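You operate a simulated robot arm through the tools that you are given. There is no shell and no other tool. Be economical: measure what you need, move in short steps, check, and stop when the job is done.

The job below is to be done with a simulated robot arm. You get a single attempt, and the scene is never put back.

Task
Take the buffing pad and put it on the white plan card.

It is judged by the outcome, as a careful person would: the job done as asked, and still so three seconds after it is handed in. It fails if anything else is knocked over, pushed out of place, dropped, spilled or broken.

Robot
A 6-joint arm with a two-finger parallel gripper, fixed in place. Base frame: the origin is at the foot of the arm, x ahead of it, y to its left, z up; the work surface is at about z = 0. Units: m, degrees, N and s.
With the tool pointing down near the work surface it reaches from about 0.16 to 0.42 m from the base axis. Its first joint turns from -66.0 to 66.0 degrees. Payload 1.57 kg.
The TCP is the grasp point between the finger pads, 0.03 m short of the fingertips. In the tool frame z runs along the fingers and y along their closing line. The gripper opens to 0.08 m. The fingers are 0.017 m wide and 0.012 m thick; the gripper's body (0.04 by 0.082 m) begins 0.08 m behind the TCP.
Orientation is told as [roll, pitch, yaw] about the base's x, y, z axes, in that order, counted from this pose: with the fingers straight down and closing along the base's y, the tool's x points along the base's -x, its y along +y and its z along -z.

Tools
- The arm moves only by the tool step_arm. Its argument "commands" is one flat list of numbers, 5 for each row, row after row: the shift along the tool's x, y, z in m, then the turn about the tool's z in degrees, then the finger opening in m, from 0 to 0.08. In form: [x, y, z, yaw, gripper, x, y, z, yaw, gripper, ...]. A call has 1 to 10 rows; each row shifts and turns the commanded pose from where the row before left it, along the tool's axes as they then stand. Each row takes 0.2 s and may step no farther than 0.05 m and 8.6 degrees from the row before; otherwise, or with a gripper value out of range, the whole call is refused. A pose out of reach is approached as far as the arm can. The call stops where the force on the tool passes 40 N (or 10 N more than at its start, if that is more) or the arm is blocked; 0.2 s more then pass. Each finger travels about 0.153 m/s and halts on what it meets, pressing with about 31 N; the grip force reading is that of the motor and also rises with nothing between the fingers. The clock runs only during rows and for 0.2 s after the last one: add rows that do not move to give the fingers time. It gives the time, the measured TCP pose, the force on the tool (base axes), the opening and the grip force at its end, in the units of the frame above (readings bear some noise), and new pictures: "show" is both (left out), scene, wrist or none.
- Cameras (640 x 400 px; columns grow to the right, rows downward): "scene" is fixed at [0.0435, -0.3296, 0.4146]; the picture's right is [0.85, -0.52, 0.00], its down [-0.34, -0.55, -0.76] and it looks along [0.40, 0.65, -0.65] (base axes); focal length 236 px, centre (320, 200). "wrist" rides on the gripper at [0.072, -0.007, -0.122] in the tool frame; the picture's right is [0.09, 1.00, 0.00], its down [-0.84, 0.08, -0.54] and it looks along [-0.54, 0.05, 0.84] (tool axes); focal length 238 px, centre (320, 200). There is no depth. A picture from a camera that has moved, and an enlarged one, comes with that camera's place and axes in the base frame and with its lens.
- inspect(camera, box): a new picture of the part [left, top, right, bottom] of that camera's present view, enlarged. It takes no simulated time.
- job_done(): hands the job in; it is judged then, once.

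Go step by step. Nothing tells you positions but the pictures and the camera data: compare them with the known pose of the tool, close in by small moves and look again before you grip or let go. The budget is 90 turns and 170 pictures, counting those below and the enlarged ones. Unless the task says otherwise, let go and move clear before handing in, and close with one line.

The tools are called after "Emit:" as name(argument=value, ...) on one line, values as JSON. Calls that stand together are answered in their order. step_arm: Moves the arm, as the interface text tells. Its arguments: {"type":"object","properties":{"commands":{"type":"array","items":{"type":"number"}},"show":{"type":"string","enum":["both","scene","wrist","none"]}},"required":["commands"]} The other tools are called the same way: inspect (camera, box) takes an enlarged picture of a part of a camera's view; job_done () hands the job in.

At the start:

```text
time_s: 0.0
eef_pos: [0.2741, -0.0552, 0.2411]
tcp_rot: [0.0, 0.0, 0.0]
ft_force: [0.3, 0.4, 0.0]
opening: 0.08
finger_force: 0.0
```

scene: 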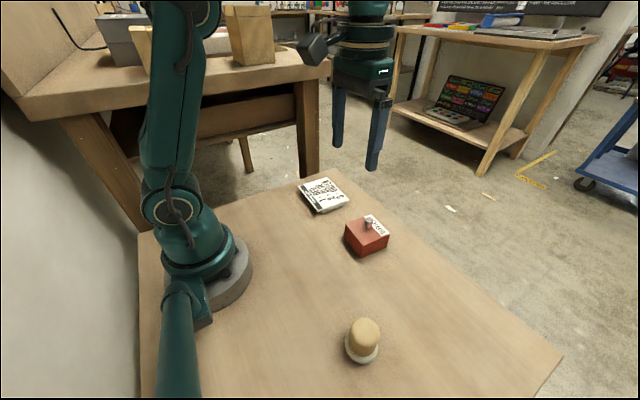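
wrist: 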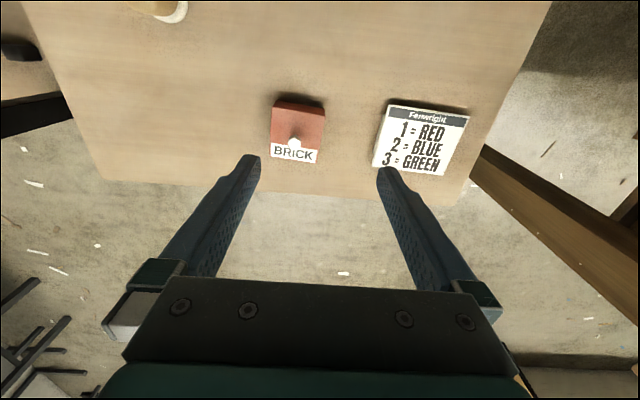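

I see a red block labelled BRICK, a white card and a round tan object with a pale base, which may be the buffing pad. I'll look closer before moving.

Emit:
inspect(camera="scene", box=[280, 160, 440, 260])

Emit:
inspect(camera="scene", box=[300, 300, 428, 380])

Emit:
inspect(camera="wrist", box=[240, 80, 480, 200])

```text
4.00 times, centred on (360, 210) of scene
camera zoom: at [0.0435, -0.3296, 0.4146], right [0.85, -0.52, 0.0], down [-0.34, -0.55, -0.76], along [0.4, 0.65, -0.65], focal length 942 px, centre (160, 160)
```

zoom: 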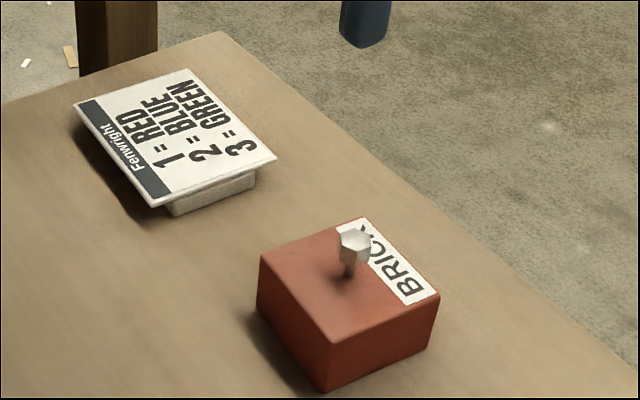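

```text
5.00 times, centred on (364, 340) of scene
camera zoom: at [0.0435, -0.3296, 0.4146], right [0.85, -0.52, 0.0], down [-0.34, -0.55, -0.76], along [0.4, 0.65, -0.65], focal length 1178 px, centre (100, -500)
```

zoom: 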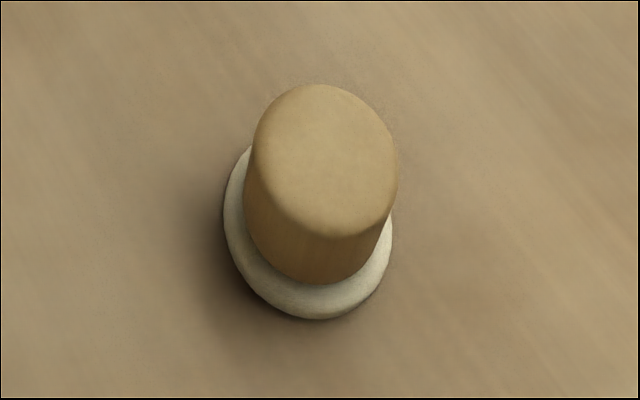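

```text
2.67 times, centred on (360, 140) of wrist
camera zoom: at [0.2022, -0.0623, 0.3641], right [-0.09, 1.0, 0.0], down [0.84, 0.08, 0.54], along [0.54, 0.05, -0.84], focal length 636 px, centre (213, 360)
```

zoom: 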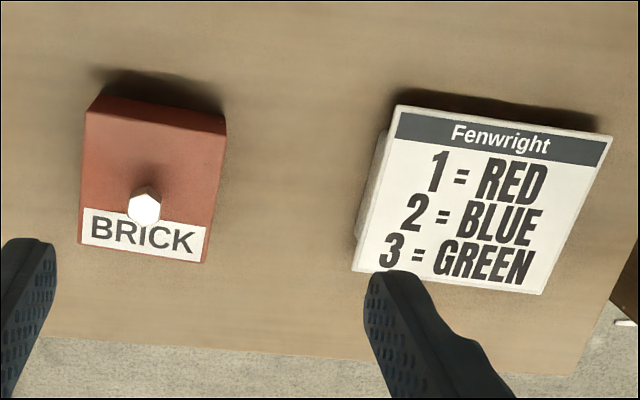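

The tan knob on a pale disc, near (0.166, -0.25), should be the buffing pad. The card, near (0.31, 0.09), lies on a smaller block, so I'll look at it from closer to see where it is supported.

Emit:
step_arm(commands=[0.0135, 0.036, 0.0275, 0, 0.08, 0.0135, 0.036, 0.0275, 0, 0.08, 0.0135, 0.036, 0.0275, 0, 0.08, 0.0135, 0.036, 0.0275, 0, 0.08, 0, 0, 0, 0, 0.08])

```text
time_s: 1.2
eef_pos: [0.2212, 0.0887, 0.1328]
tcp_rot: [0.0, -0.1, -0.1]
ft_force: [0.0, -0.5, 0.5]
opening: 0.0801
finger_force: 0.1
camera wrist: at [0.1487, 0.0821, 0.2544], right [-0.09, 1.0, 0.0], down [0.84, 0.08, 0.54], along [0.54, 0.05, -0.84], focal length 238 px, centre (320, 200)
```

scene: 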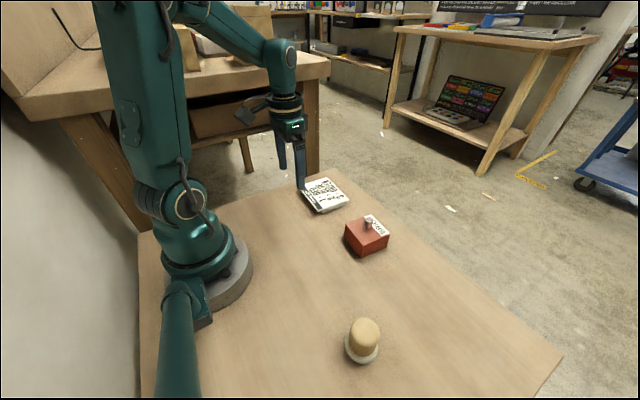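
wrist: 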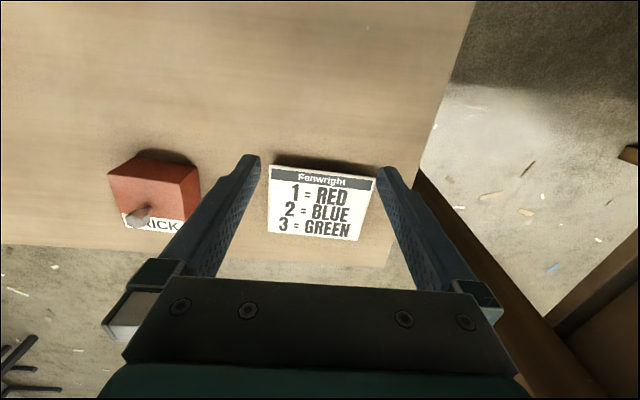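

The card is centred in the wrist view, putting it near (0.303, 0.095). I'll enlarge both views to find where the block sits under it.

Emit:
inspect(camera="wrist", box=[240, 150, 400, 250])

Emit:
inspect(camera="scene", box=[284, 170, 364, 220])

```text
4.00 times, centred on (320, 200) of wrist
camera zoom: at [0.1487, 0.0821, 0.2544], right [-0.09, 1.0, 0.0], down [0.84, 0.08, 0.54], along [0.54, 0.05, -0.84], focal length 953 px, centre (320, 200)
```

zoom: 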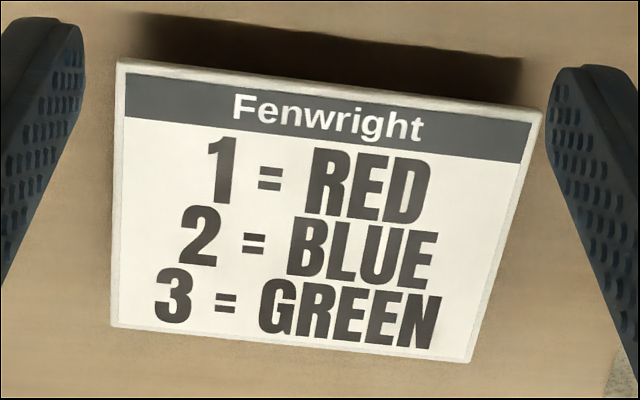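

```text
8.00 times, centred on (324, 195) of scene
camera zoom: at [0.0435, -0.3296, 0.4146], right [0.85, -0.52, 0.0], down [-0.34, -0.55, -0.76], along [0.4, 0.65, -0.65], focal length 1884 px, centre (288, 240)
```

zoom: 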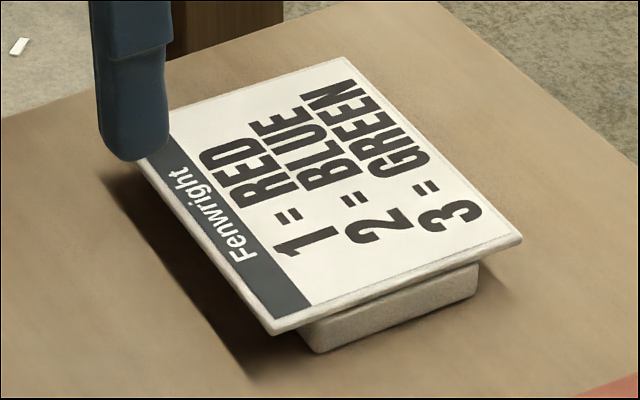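

The card is about 0.117 x 0.092 m, centred near (0.308, 0.09), and its middle must be supported, so the pad should go there. Next I raise the arm and cross over to the buffing pad.

Emit:
step_arm(commands=[0, 0, -0.045, 0, 0.08, 0.007, -0.0425, 0, 0, 0.08, 0.007, -0.0425, 0, 0, 0.08, 0.007, -0.0425, 0, 0, 0.08, 0.007, -0.0425, 0, 0, 0.08, 0.007, -0.0425, 0, 0, 0.08, 0.007, -0.0425, 0, 0, 0.08, 0.007, -0.0425, 0, 0, 0.08, 0.007, -0.0425, 0, 0, 0.08, 0, 0, 0.02, 0, 0.08])

```text
time_s: 3.4
eef_pos: [0.1652, -0.2528, 0.1567]
tcp_rot: [-0.1, 0.1, 0.0]
ft_force: [0.3, -0.8, 0.7]
opening: 0.0798
finger_force: 0.1
camera wrist: at [0.0932, -0.259, 0.2795], right [-0.09, 1.0, 0.0], down [0.84, 0.08, 0.54], along [0.54, 0.05, -0.84], focal length 238 px, centre (320, 200)
```

scene: 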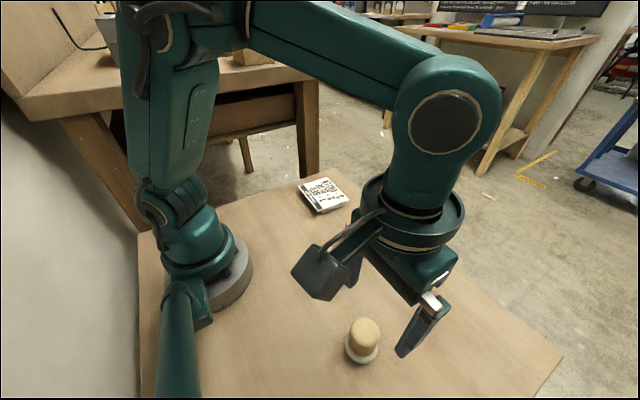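
wrist: 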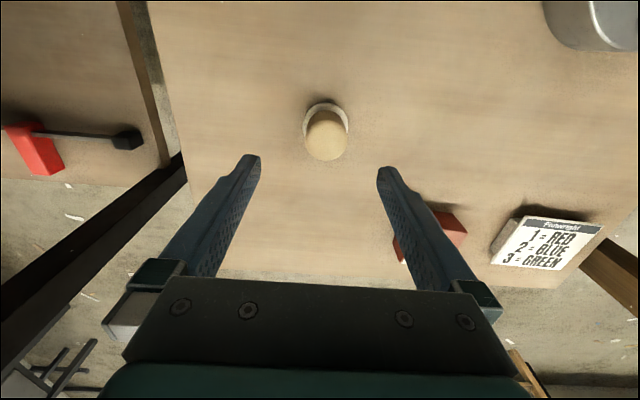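

The pad is between the fingers' columns in the wrist view. I'll enlarge it to get a precise position.

Emit:
inspect(camera="wrist", box=[280, 90, 376, 170])

```text
5.00 times, centred on (328, 130) of wrist
camera zoom: at [0.0932, -0.259, 0.2795], right [-0.09, 1.0, 0.0], down [0.84, 0.08, 0.54], along [0.54, 0.05, -0.84], focal length 1192 px, centre (280, 550)
```

zoom: 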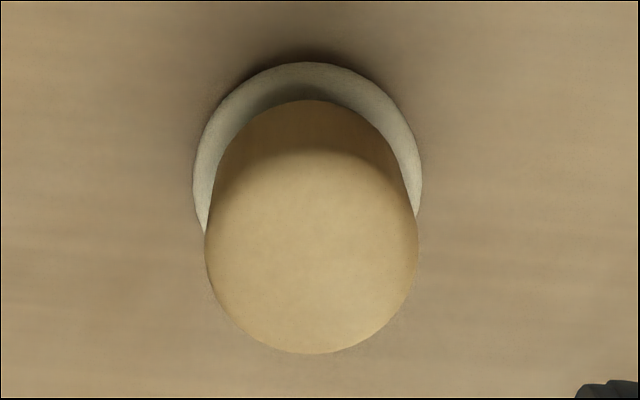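

The knob is about 0.04 m across with its top at z ≈ 0.06, centred at (0.167, -0.246). I'll align, go partway down and check.

Emit:
step_arm(commands=[-0.002, 0.0065, 0.03, 0, 0.08, 0, 0, 0.03, 0, 0.08, 0, 0, 0.0, 0, 0.08])

```text
time_s: 4.2
eef_pos: [0.1678, -0.2433, 0.0976]
tcp_rot: [0.0, -0.1, 0.0]
ft_force: [-0.6, 0.2, 0.2]
opening: 0.0799
finger_force: 0.1
camera wrist: at [0.0947, -0.2519, 0.2193], right [-0.09, 1.0, 0.0], down [0.84, 0.08, 0.54], along [0.54, 0.05, -0.84], focal length 238 px, centre (320, 200)
```

scene: 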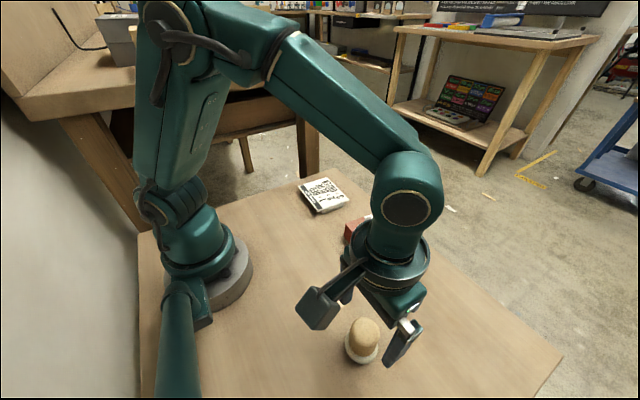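
wrist: 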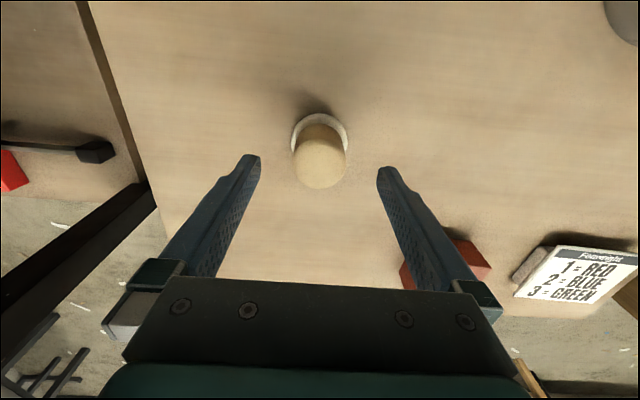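

The knob still reads (0.167, -0.245), between the fingers. I'll descend to TCP z ≈ 0.049, which keeps the fingertips above the disc, and close.

Emit:
step_arm(commands=[0, -0.001, 0.024, 0, 0.08, 0, 0, 0.0245, 0, 0.08, 0, 0, 0, 0, 0.08])

```text
time_s: 5.0
eef_pos: [0.1676, -0.2445, 0.0491]
tcp_rot: [-0.1, 0.0, 0.0]
ft_force: [0.2, 0.5, 0.7]
opening: 0.0805
finger_force: 0.1
camera wrist: at [0.0946, -0.2524, 0.1708], right [-0.09, 1.0, 0.0], down [0.84, 0.08, 0.54], along [0.54, 0.05, -0.84], focal length 238 px, centre (320, 200)
```

scene: 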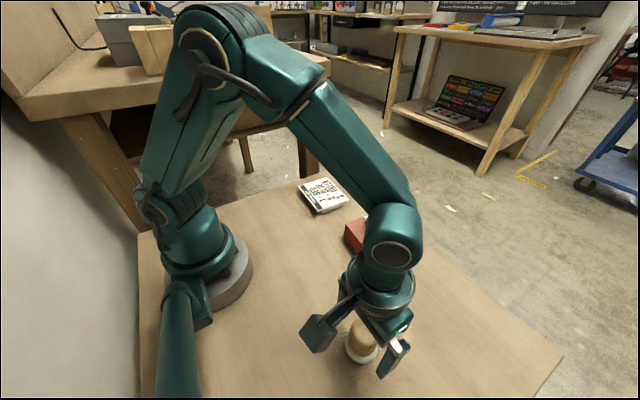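
wrist: 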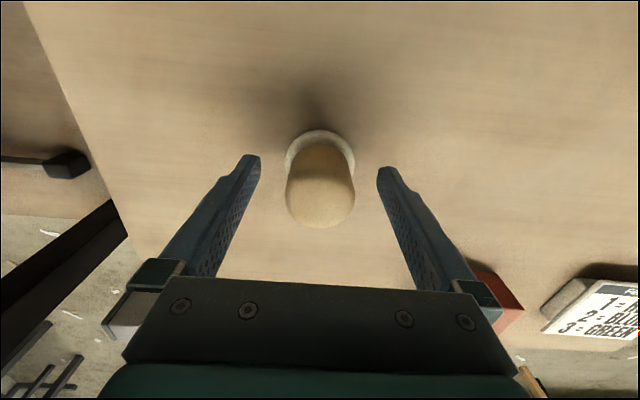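

Everything lines up and there's no contact yet. Closing on the knob.

Emit:
step_arm(commands=[0, 0, 0, 0, 0.05, 0, 0, 0, 0, 0.03, 0, 0, 0, 0, 0.03, 0, 0, 0, 0, 0.03], show="wrist")

```text
time_s: 6.0
eef_pos: [0.1679, -0.2447, 0.0492]
tcp_rot: [0.0, -0.1, 0.0]
ft_force: [-0.3, -0.4, 0.4]
opening: 0.0405
finger_force: 30.7
camera wrist: at [0.0946, -0.2524, 0.1711], right [-0.09, 1.0, 0.0], down [0.84, 0.08, 0.54], along [0.54, 0.05, -0.84], focal length 238 px, centre (320, 200)
```

wrist: 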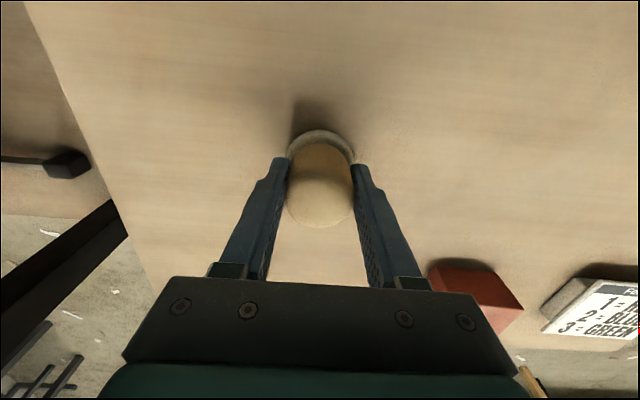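

The knob is held at an opening of 0.0405 m. I'll lift straight up and check that the whole pad comes along.

Emit:
step_arm(commands=[0, 0, -0.02, 0, 0.03, 0, 0, -0.04, 0, 0.03, 0, 0, -0.04, 0, 0.03, 0, 0, -0.03, 0, 0.03, 0, 0, 0, 0, 0.03])

```text
time_s: 7.2
eef_pos: [0.1679, -0.2451, 0.1789]
tcp_rot: [0.1, 0.0, 0.0]
ft_force: [-0.3, 0.1, -0.5]
opening: 0.0299
finger_force: 0.0
camera wrist: at [0.0944, -0.2527, 0.302], right [-0.09, 1.0, 0.0], down [0.84, 0.08, 0.54], along [0.54, 0.05, -0.84], focal length 238 px, centre (320, 200)
```

scene: 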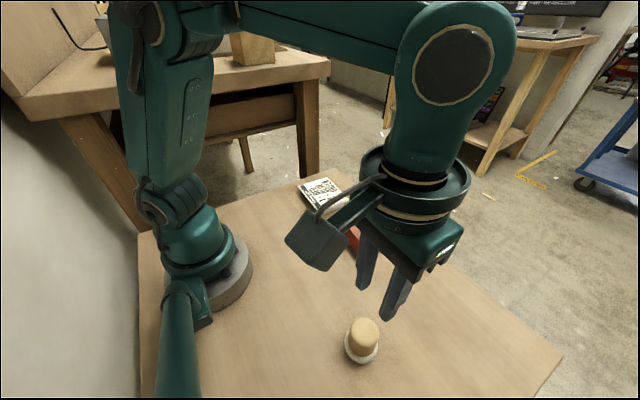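
wrist: 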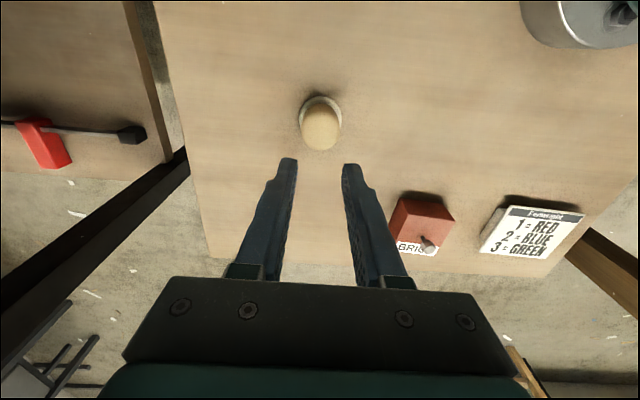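

The pad slipped out and is still standing in place, so the knob is slippery or the pad is heavy. I'll look at its shape before trying again.

Emit:
inspect(camera="wrist", box=[272, 85, 368, 165])

Emit:
inspect(camera="scene", box=[322, 310, 402, 370])

```text
5.00 times, centred on (320, 125) of wrist
camera zoom: at [0.0944, -0.2527, 0.302], right [-0.09, 1.0, 0.0], down [0.84, 0.08, 0.54], along [0.54, 0.05, -0.84], focal length 1192 px, centre (320, 575)
```

zoom: 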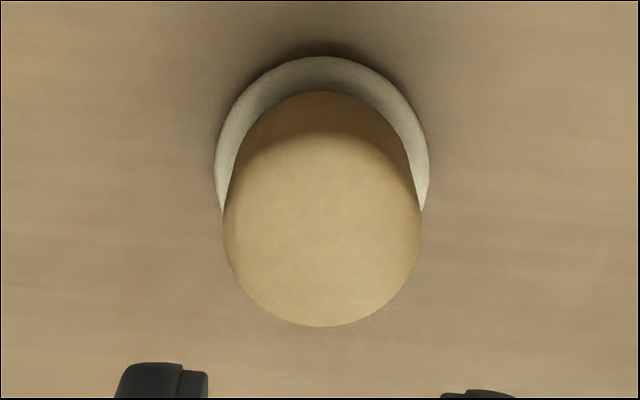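

```text
6.67 times, centred on (362, 340) of scene
camera zoom: at [0.0435, -0.3296, 0.4146], right [0.85, -0.52, 0.0], down [-0.34, -0.55, -0.76], along [0.4, 0.65, -0.65], focal length 1570 px, centre (40, -733)
```

zoom: 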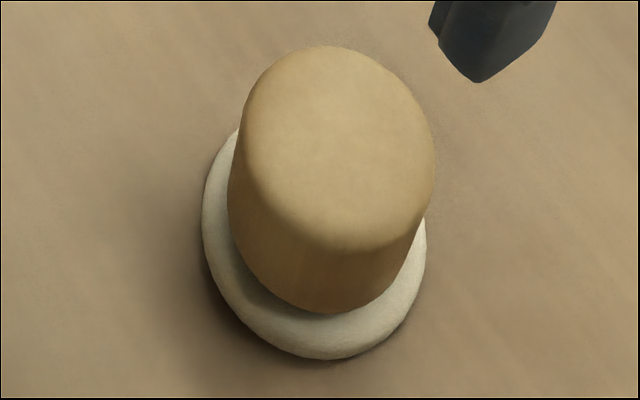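

It's a straight cylinder standing at the same spot. I'll grip a little lower with the fingers commanded fully closed, then lift slowly while watching the force.

Emit:
step_arm(commands=[0, 0, 0, 0, 0.08, 0, 0, 0, 0, 0.08, 0, -0.0005, 0.04, 0, 0.08, 0, 0, 0.04, 0, 0.08, 0, 0, 0.035, 0, 0.08, 0, 0, 0.018, 0, 0.08, 0, 0, 0, 0, 0.08], show="wrist")

Emit:
step_arm(commands=[0, 0, 0, 0, 0.04, 0, 0, 0, 0, 0.0, 0, 0, 0, 0, 0.0, 0, 0, 0, 0, 0.0, 0, 0, -0.002, 0, 0.0, 0, 0, -0.002, 0, 0.0, 0, 0, -0.002, 0, 0.0], show="wrist")

```text
time_s: 8.8
eef_pos: [0.1677, -0.2455, 0.0442]
tcp_rot: [0.1, 0.0, -0.1]
ft_force: [0.1, 1.1, -0.7]
opening: 0.0798
finger_force: 0.1
camera wrist: at [0.0943, -0.2526, 0.1672], right [-0.09, 1.0, 0.0], down [0.84, 0.08, 0.54], along [0.54, 0.05, -0.84], focal length 238 px, centre (320, 200)
```

wrist: 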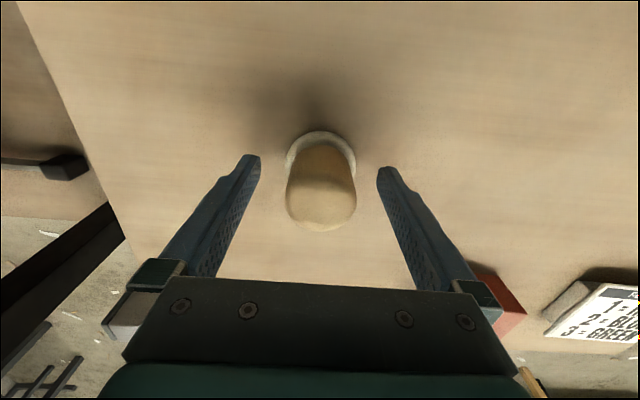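

```text
time_s: 10.4
eef_pos: [0.1671, -0.2455, 0.0509]
tcp_rot: [0.0, -0.1, 0.0]
ft_force: [-0.4, -0.2, -0.8]
opening: 0.0404
finger_force: 31.0
camera wrist: at [0.0944, -0.253, 0.1732], right [-0.09, 1.0, 0.0], down [0.84, 0.08, 0.54], along [0.54, 0.05, -0.84], focal length 238 px, centre (320, 200)
```

wrist: 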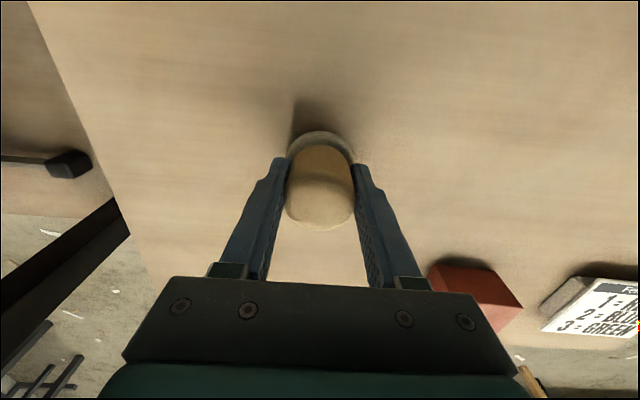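

Force is near zero after a slow 6 mm lift, so I can't tell yet whether the pad is following. I'll raise slowly a bit more and look.

Emit:
step_arm(commands=[0, 0, -0.002, 0, 0.0, 0, 0, -0.002, 0, 0.0, 0, 0, -0.002, 0, 0.0, 0, 0, -0.002, 0, 0.0, 0, 0, -0.002, 0, 0.0])

Emit:
inspect(camera="scene", box=[302, 300, 422, 375])

```text
time_s: 11.6
eef_pos: [0.1664, -0.2466, 0.0617]
tcp_rot: [0.1, 0.0, 0.1]
ft_force: [0.6, 0.5, -1.1]
opening: 0.0403
finger_force: 30.9
camera wrist: at [0.0943, -0.2528, 0.1835], right [-0.09, 1.0, 0.0], down [0.84, 0.08, 0.54], along [0.54, 0.05, -0.84], focal length 238 px, centre (320, 200)
```

scene: 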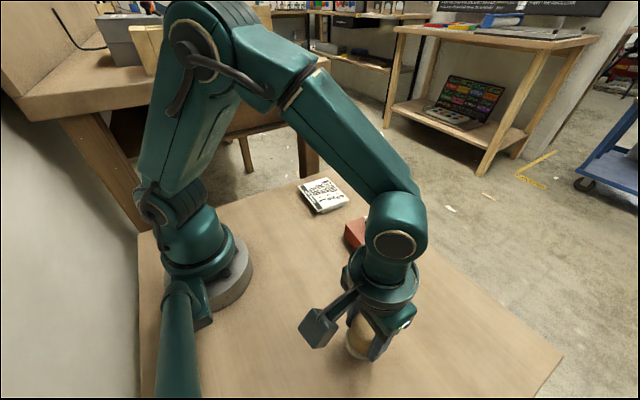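
wrist: 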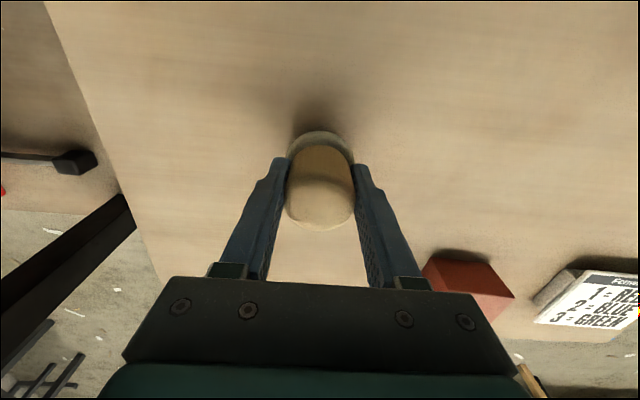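

```text
5.33 times, centred on (362, 338) of scene
camera zoom: at [0.0435, -0.3296, 0.4146], right [0.85, -0.52, 0.0], down [-0.34, -0.55, -0.76], along [0.4, 0.65, -0.65], focal length 1256 px, centre (96, -533)
```

zoom: 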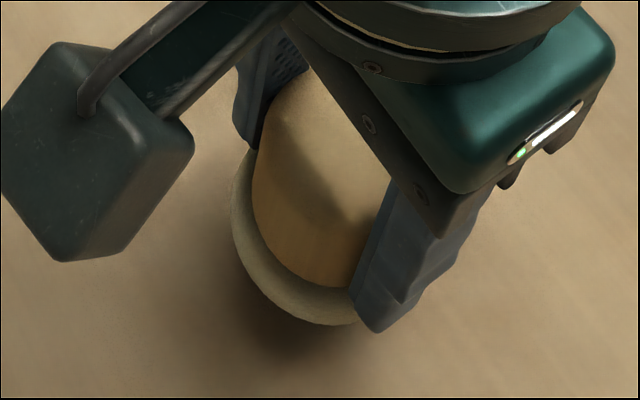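

The slow lift works: the pad now hangs in the fingers, clear of the table. I'll keep the motion gentle, raise to about 0.11 and then carry along the base side of the brick.

Emit:
step_arm(commands=[0, 0, -0.003, 0, 0, 0, 0, -0.004, 0, 0, 0, 0, -0.006, 0, 0, 0, 0, -0.006, 0, 0, 0, 0, -0.006, 0, 0, 0, 0, -0.006, 0, 0, 0, 0, -0.006, 0, 0, 0, 0, -0.006, 0, 0, 0, 0, -0.004, 0, 0, 0, 0, -0.003, 0, 0], show="wrist")

```text
time_s: 13.8
eef_pos: [0.1674, -0.2451, 0.1109]
tcp_rot: [0.0, 0.0, 0.0]
ft_force: [0.1, -0.4, -0.5]
opening: 0.0401
finger_force: 31.8
camera wrist: at [0.0943, -0.2532, 0.2333], right [-0.09, 1.0, 0.0], down [0.84, 0.08, 0.54], along [0.54, 0.05, -0.84], focal length 238 px, centre (320, 200)
```

wrist: 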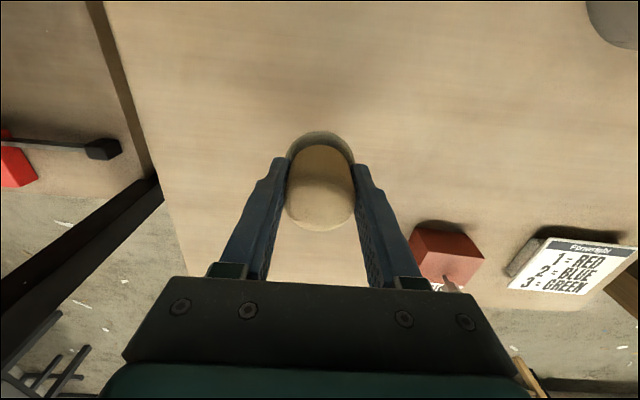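

The pad is steady in the grip at z = 0.11. I'll carry it slowly sideways.

Emit:
step_arm(commands=[-0.001, 0.004, 0, 0, 0, -0.002, 0.007, 0, 0, 0, -0.002, 0.01, 0, 0, 0, -0.002, 0.01, 0, 0, 0, -0.002, 0.01, 0, 0, 0, -0.002, 0.01, 0, 0, 0, -0.002, 0.01, 0, 0, 0, -0.002, 0.01, 0, 0, 0, -0.002, 0.007, 0, 0, 0, -0.001, 0.004, 0, 0, 0], show="wrist")

```text
time_s: 16.0
eef_pos: [0.184, -0.1644, 0.111]
tcp_rot: [-0.1, -0.1, -0.1]
ft_force: [0.1, 0.3, -0.3]
opening: 0.0399
finger_force: 31.4
camera wrist: at [0.1121, -0.1711, 0.2334], right [-0.09, 1.0, 0.0], down [0.84, 0.08, 0.54], along [0.54, 0.05, -0.84], focal length 238 px, centre (320, 200)
```

wrist: 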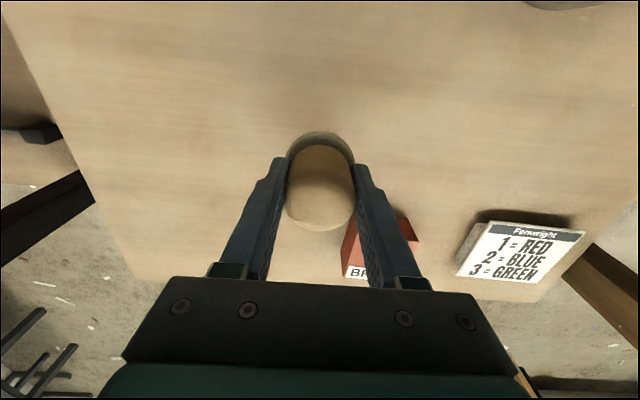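

Still steady. Continuing past the brick.

Emit:
step_arm(commands=[0, 0.005, 0, 0, 0, 0, 0.009, 0, 0, 0, 0, 0.012, 0, 0, 0, 0, 0.014, 0, 0, 0, 0, 0.015, 0, 0, 0, 0, 0.015, 0, 0, 0, 0, 0.014, 0, 0, 0, 0, 0.012, 0, 0, 0, 0, 0.009, 0, 0, 0, 0, 0.005, 0, 0, 0], show="wrist")

Emit:
step_arm(commands=[-0.003, 0.006, 0, 0, 0, -0.006, 0.01, 0, 0, 0, -0.008, 0.013, 0, 0, 0, -0.009, 0.016, 0, 0, 0, -0.009, 0.017, 0, 0, 0, -0.009, 0.017, 0, 0, 0, -0.009, 0.016, 0, 0, 0, -0.008, 0.013, 0, 0, 0, -0.006, 0.01, 0, 0, 0, -0.003, 0.006, 0, 0, 0])

```text
time_s: 18.2
eef_pos: [0.1842, -0.0543, 0.1118]
tcp_rot: [0.0, 0.1, -0.1]
ft_force: [-0.3, -0.4, -0.9]
opening: 0.0404
finger_force: 31.2
camera wrist: at [0.1119, -0.0613, 0.2334], right [-0.09, 1.0, 0.0], down [0.84, 0.08, 0.54], along [0.54, 0.05, -0.84], focal length 238 px, centre (320, 200)
```

wrist: 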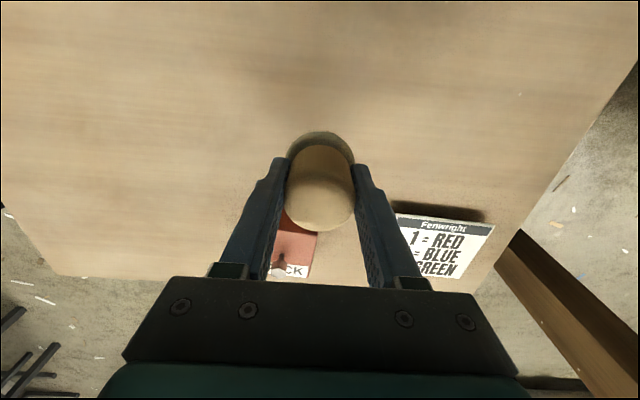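

```text
time_s: 20.4
eef_pos: [0.2542, 0.0685, 0.1105]
tcp_rot: [0.1, 0.0, 0.0]
ft_force: [0.5, 0.0, 0.1]
opening: 0.0402
finger_force: 31.3
camera wrist: at [0.1821, 0.0627, 0.2335], right [-0.09, 1.0, 0.0], down [0.84, 0.08, 0.54], along [0.54, 0.05, -0.84], focal length 238 px, centre (320, 200)
```

scene: 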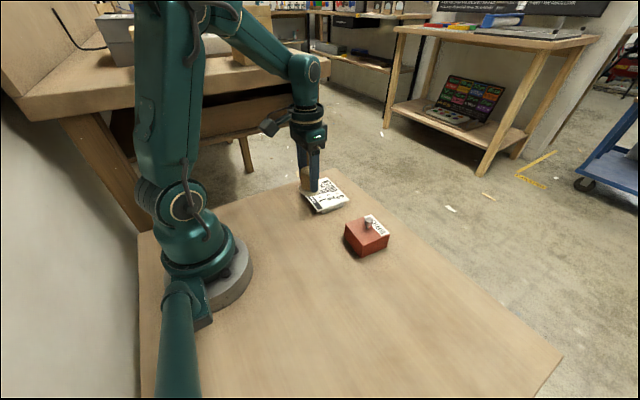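
wrist: 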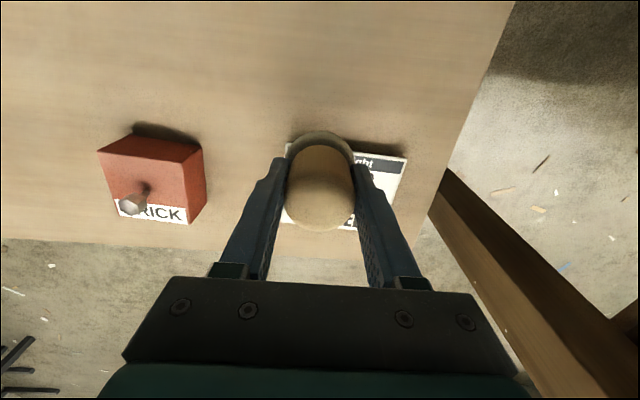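

Still held. The card corners again give a centre near (0.307, 0.094) with its top at z ≈ 0.022. I'll move over it at height and look.

Emit:
step_arm(commands=[-0.003, 0.001, 0, 0, 0, -0.005, 0.002, 0, 0, 0, -0.007, 0.003, 0, 0, 0, -0.008, 0.003, 0, 0, 0, -0.008, 0.004, 0, 0, 0, -0.007, 0.003, 0, 0, 0, -0.006, 0.003, 0, 0, 0, -0.005, 0.002, 0, 0, 0, -0.003, 0.001, 0, 0, 0, 0, 0, 0, 0, 0])

Emit:
step_arm(commands=[0, 0, 0.002, 0, 0, 0, 0, 0.004, 0, 0, 0, 0, 0.004, 0, 0, 0, 0, 0.004, 0, 0, 0, 0, 0.004, 0, 0, 0, 0, 0.004, 0, 0, 0, 0, 0.004, 0, 0, 0, 0, 0.003, 0, 0, 0, 0, 0.002, 0, 0])

Emit:
inspect(camera="scene", box=[280, 150, 376, 220])

```text
time_s: 22.6
eef_pos: [0.3058, 0.0927, 0.1113]
tcp_rot: [0.0, -0.1, 0.0]
ft_force: [0.6, -0.1, 0.4]
opening: 0.0403
finger_force: 30.1
camera wrist: at [0.2344, 0.0846, 0.2335], right [-0.09, 1.0, 0.0], down [0.84, 0.08, 0.54], along [0.54, 0.05, -0.84], focal length 238 px, centre (320, 200)
```

scene: 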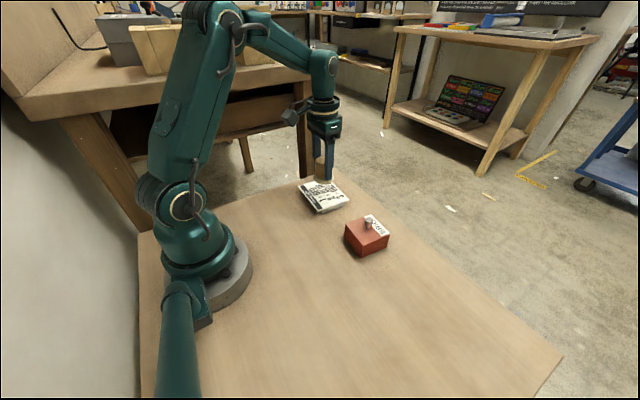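
wrist: 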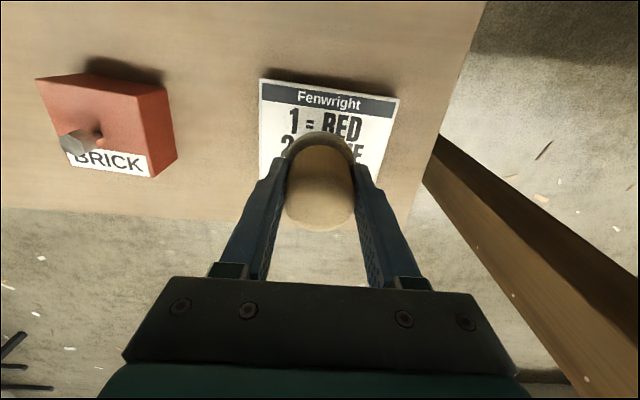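

```text
time_s: 24.6
eef_pos: [0.3061, 0.0925, 0.0806]
tcp_rot: [0.0, 0.0, 0.1]
ft_force: [-0.3, 0.4, -0.5]
opening: 0.04
finger_force: 30.6
camera wrist: at [0.2343, 0.0845, 0.2029], right [-0.09, 1.0, 0.0], down [0.84, 0.08, 0.54], along [0.54, 0.05, -0.84], focal length 238 px, centre (320, 200)
```

scene: 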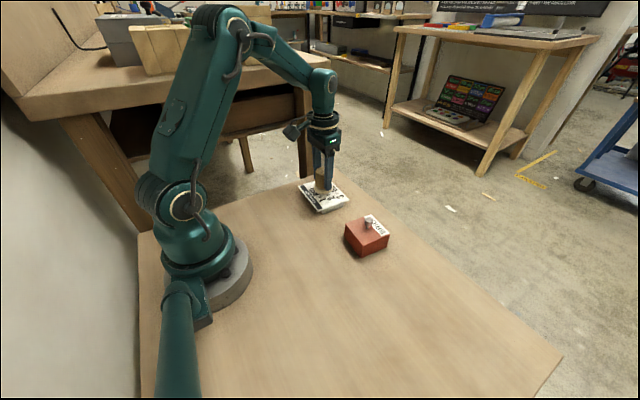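
wrist: 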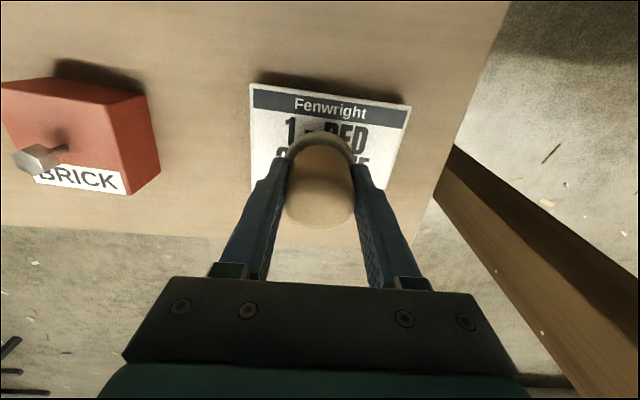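

```text
5.71 times, centred on (328, 185) of scene
camera zoom: at [0.0435, -0.3296, 0.4146], right [0.85, -0.52, 0.0], down [-0.34, -0.55, -0.76], along [0.4, 0.65, -0.65], focal length 1346 px, centre (274, 286)
```

zoom: 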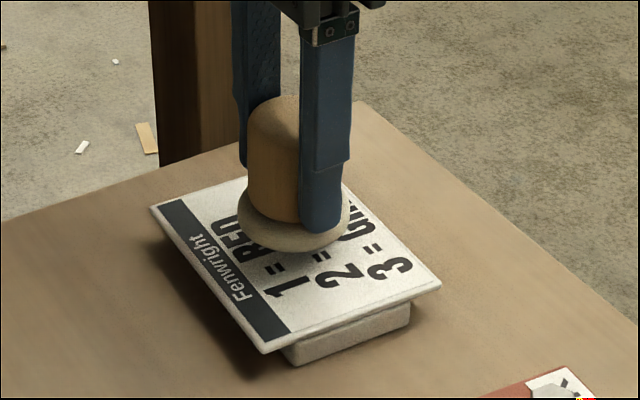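

The pad hangs over the card's middle with roughly 1 cm to go. I'll lower in tiny steps, watching the force.

Emit:
step_arm(commands=[0, 0, 0.002, 0, 0, 0, 0, 0.002, 0, 0, 0, 0, 0.002, 0, 0, 0, 0, 0.002, 0, 0, 0, 0, 0.001, 0, 0], show="none")

Emit:
inspect(camera="scene", box=[280, 150, 376, 220])

```text
time_s: 25.8
eef_pos: [0.3068, 0.0912, 0.0708]
tcp_rot: [0.0, 0.0, 0.0]
ft_force: [-0.7, 0.2, -0.7]
opening: 0.04
finger_force: 31.0
```

```text
5.71 times, centred on (328, 185) of scene
camera zoom: at [0.0435, -0.3296, 0.4146], right [0.85, -0.52, 0.0], down [-0.34, -0.55, -0.76], along [0.4, 0.65, -0.65], focal length 1346 px, centre (274, 286)
```

zoom: 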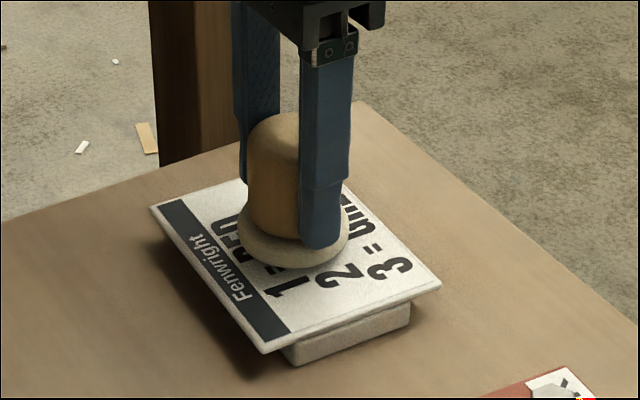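

Emit:
step_arm(commands=[0, 0, 0.001, 0, 0, 0, 0, 0.001, 0, 0, 0, 0, 0.0005, 0, 0], show="none")

Emit:
inspect(camera="scene", box=[300, 170, 356, 212])

```text
time_s: 26.6
eef_pos: [0.3074, 0.0921, 0.069]
tcp_rot: [0.1, 0.0, 0.0]
ft_force: [-0.2, -0.2, -1.0]
opening: 0.0402
finger_force: 30.6
```

```text
9.52 times, centred on (328, 191) of scene
camera zoom: at [0.0435, -0.3296, 0.4146], right [0.85, -0.52, 0.0], down [-0.34, -0.55, -0.76], along [0.4, 0.65, -0.65], focal length 2243 px, centre (244, 286)
```

zoom: 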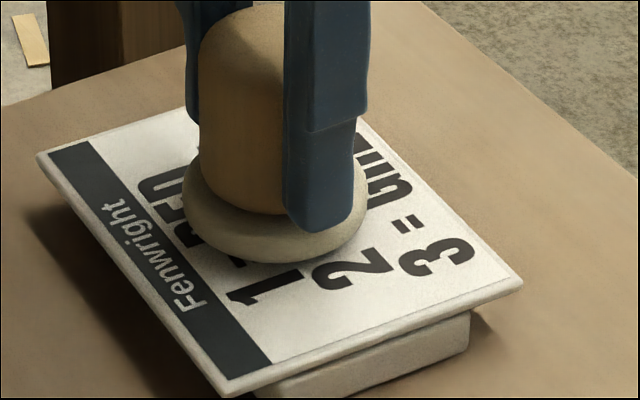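

There is no contact force yet and the pad looks a few millimetres above the card. I'll keep lowering by 0.5–1 mm at a time.

Emit:
step_arm(commands=[0, 0, 0.001, 0, 0, 0, 0, 0.0005, 0, 0], show="none")

Emit:
step_arm(commands=[0, 0, 0.0005, 0, 0, 0, 0, 0.0005, 0, 0], show="none")

Emit:
inspect(camera="scene", box=[300, 170, 356, 212])

```text
time_s: 27.2
eef_pos: [0.3075, 0.0918, 0.067]
tcp_rot: [0.0, 0.0, 0.0]
ft_force: [-0.4, 0.0, -0.2]
opening: 0.0402
finger_force: 31.0
```

```text
time_s: 27.8
eef_pos: [0.3061, 0.092, 0.0665]
tcp_rot: [-0.1, 0.0, 0.0]
ft_force: [-0.1, -0.4, -0.8]
opening: 0.0403
finger_force: 30.6
```

```text
9.52 times, centred on (328, 191) of scene
camera zoom: at [0.0435, -0.3296, 0.4146], right [0.85, -0.52, 0.0], down [-0.34, -0.55, -0.76], along [0.4, 0.65, -0.65], focal length 2243 px, centre (244, 286)
```

zoom: 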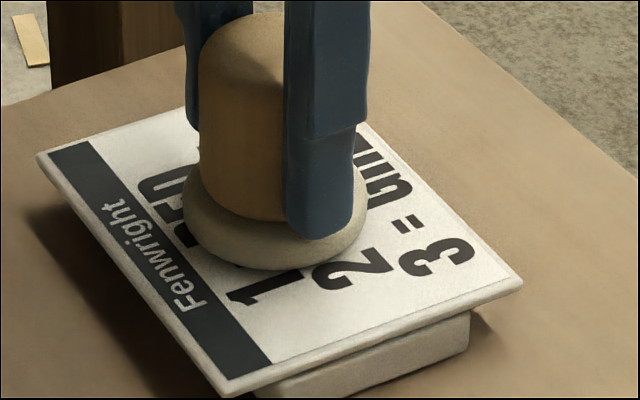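

Emit:
step_arm(commands=[0, 0, 0.0005, 0, 0, 0, 0, 0.0005, 0, 0], show="none")

Emit:
step_arm(commands=[0, 0, 0.0005, 0, 0, 0, 0, 0.0005, 0, 0], show="none")

Emit:
inspect(camera="scene", box=[300, 170, 356, 212])

```text
time_s: 28.4
eef_pos: [0.3064, 0.0927, 0.0652]
tcp_rot: [-0.1, -0.1, 0.0]
ft_force: [-0.6, -0.3, 2.4]
opening: 0.0404
finger_force: 30.8
```

```text
time_s: 29.0
eef_pos: [0.3074, 0.0916, 0.0652]
tcp_rot: [0.1, 0.0, 0.0]
ft_force: [-3.4, -1.8, 19.4]
opening: 0.0402
finger_force: 30.9
```

```text
9.52 times, centred on (328, 191) of scene
camera zoom: at [0.0434, -0.3296, 0.4146], right [0.85, -0.52, 0.0], down [-0.34, -0.55, -0.76], along [0.4, 0.65, -0.65], focal length 2243 px, centre (244, 286)
```

zoom: 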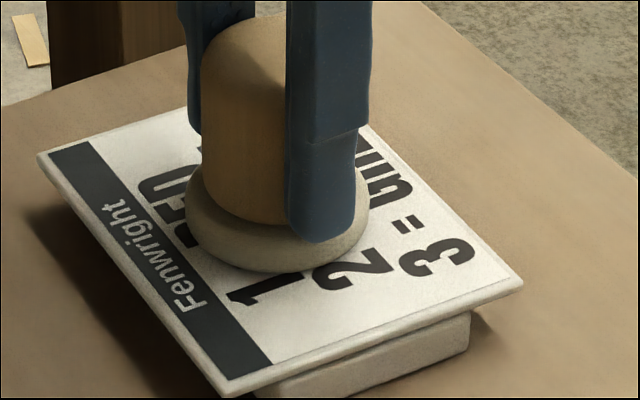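

The pad is down on the card, with contact at 0.0652. I'll ease the pressure by about 1 mm and then open.

Emit:
step_arm(commands=[0, 0, -0.0005, 0, 0, 0, 0, -0.0005, 0, 0], show="none")

Emit:
step_arm(commands=[0, 0, 0, 0, 0.045, 0, 0, 0, 0, 0.06, 0, 0, 0, 0, 0.08, 0, 0, 0, 0, 0.08])

```text
time_s: 29.6
eef_pos: [0.308, 0.0917, 0.0659]
tcp_rot: [0.0, 0.0, 0.0]
ft_force: [2.1, -1.1, 8.4]
opening: 0.0401
finger_force: 31.0
```

```text
time_s: 30.6
eef_pos: [0.3068, 0.0917, 0.0659]
tcp_rot: [0.0, 0.0, 0.0]
ft_force: [-0.1, 0.1, -0.2]
opening: 0.0802
finger_force: 0.0
camera wrist: at [0.2345, 0.0849, 0.1877], right [-0.09, 1.0, 0.0], down [0.84, 0.08, 0.54], along [0.54, 0.05, -0.84], focal length 238 px, centre (320, 200)
```

scene: 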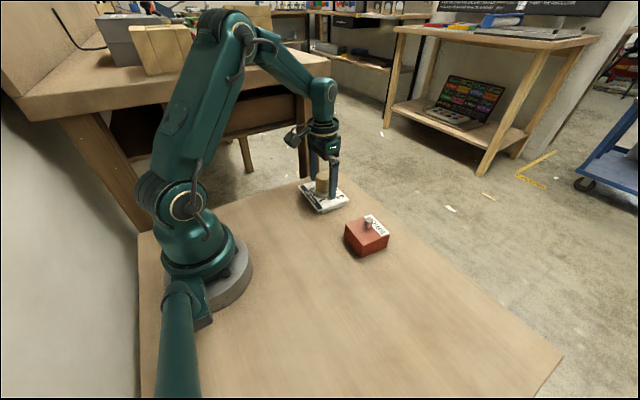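
wrist: 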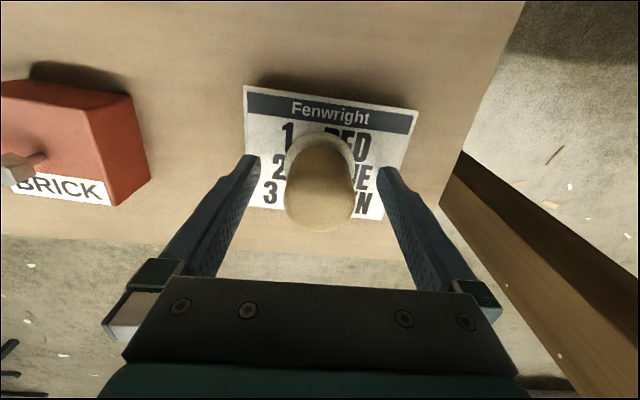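

The pad is released and stands in the card's middle with both fingers clear. I'll rise straight up.

Emit:
step_arm(commands=[0, 0, -0.01, 0, 0.08, 0, 0, -0.02, 0, 0.08, 0, 0, -0.03, 0, 0.08, 0, 0, -0.04, 0, 0.08, 0, 0, -0.03, 0, 0.08, 0, 0, 0, 0, 0.08, 0, 0, 0, 0, 0.08])

Emit:
inspect(camera="scene", box=[280, 150, 408, 260])

```text
time_s: 32.2
eef_pos: [0.3065, 0.0918, 0.1957]
tcp_rot: [-0.1, 0.0, 0.0]
ft_force: [-0.3, -0.4, -0.7]
opening: 0.0802
finger_force: 0.1
camera wrist: at [0.2342, 0.084, 0.3179], right [-0.09, 1.0, 0.0], down [0.84, 0.08, 0.54], along [0.54, 0.05, -0.84], focal length 238 px, centre (320, 200)
```

scene: 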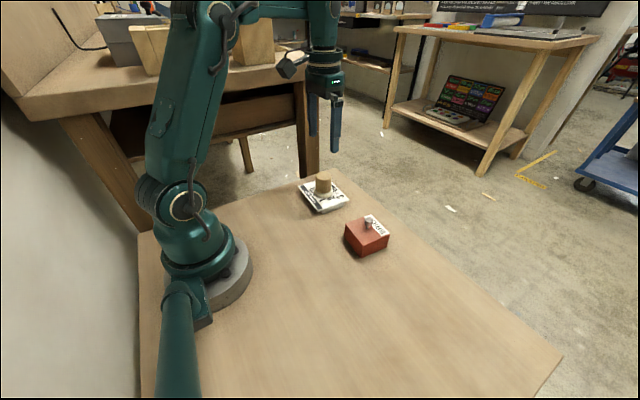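
wrist: 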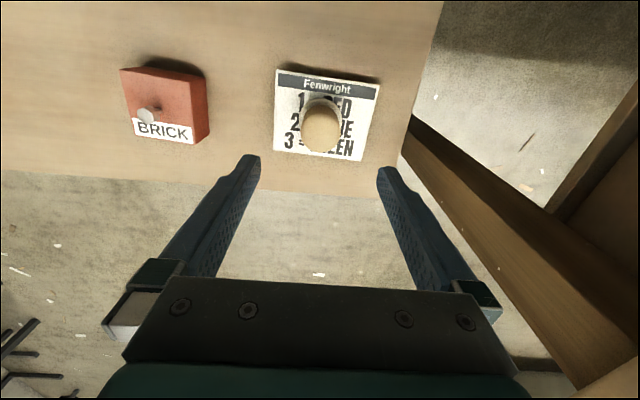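

```text
3.64 times, centred on (344, 205) of scene
camera zoom: at [0.0435, -0.3296, 0.4146], right [0.85, -0.52, 0.0], down [-0.34, -0.55, -0.76], along [0.4, 0.65, -0.65], focal length 857 px, centre (233, 182)
```

zoom: 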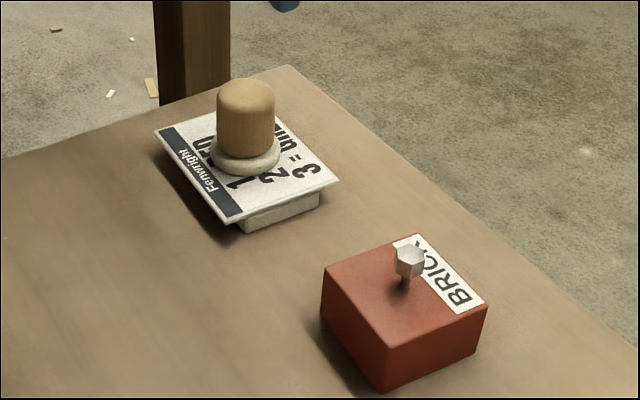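

The pad stands upright on the white card, and the card and brick are where they were. The gripper is clear, so I'm handing in.

Emit:
job_done()

```text
The job is handed in.
```

The buffing pad is standing upright in the middle of the white plan card; it slipped from the grip on the first lift but stayed standing, and nothing else was moved.
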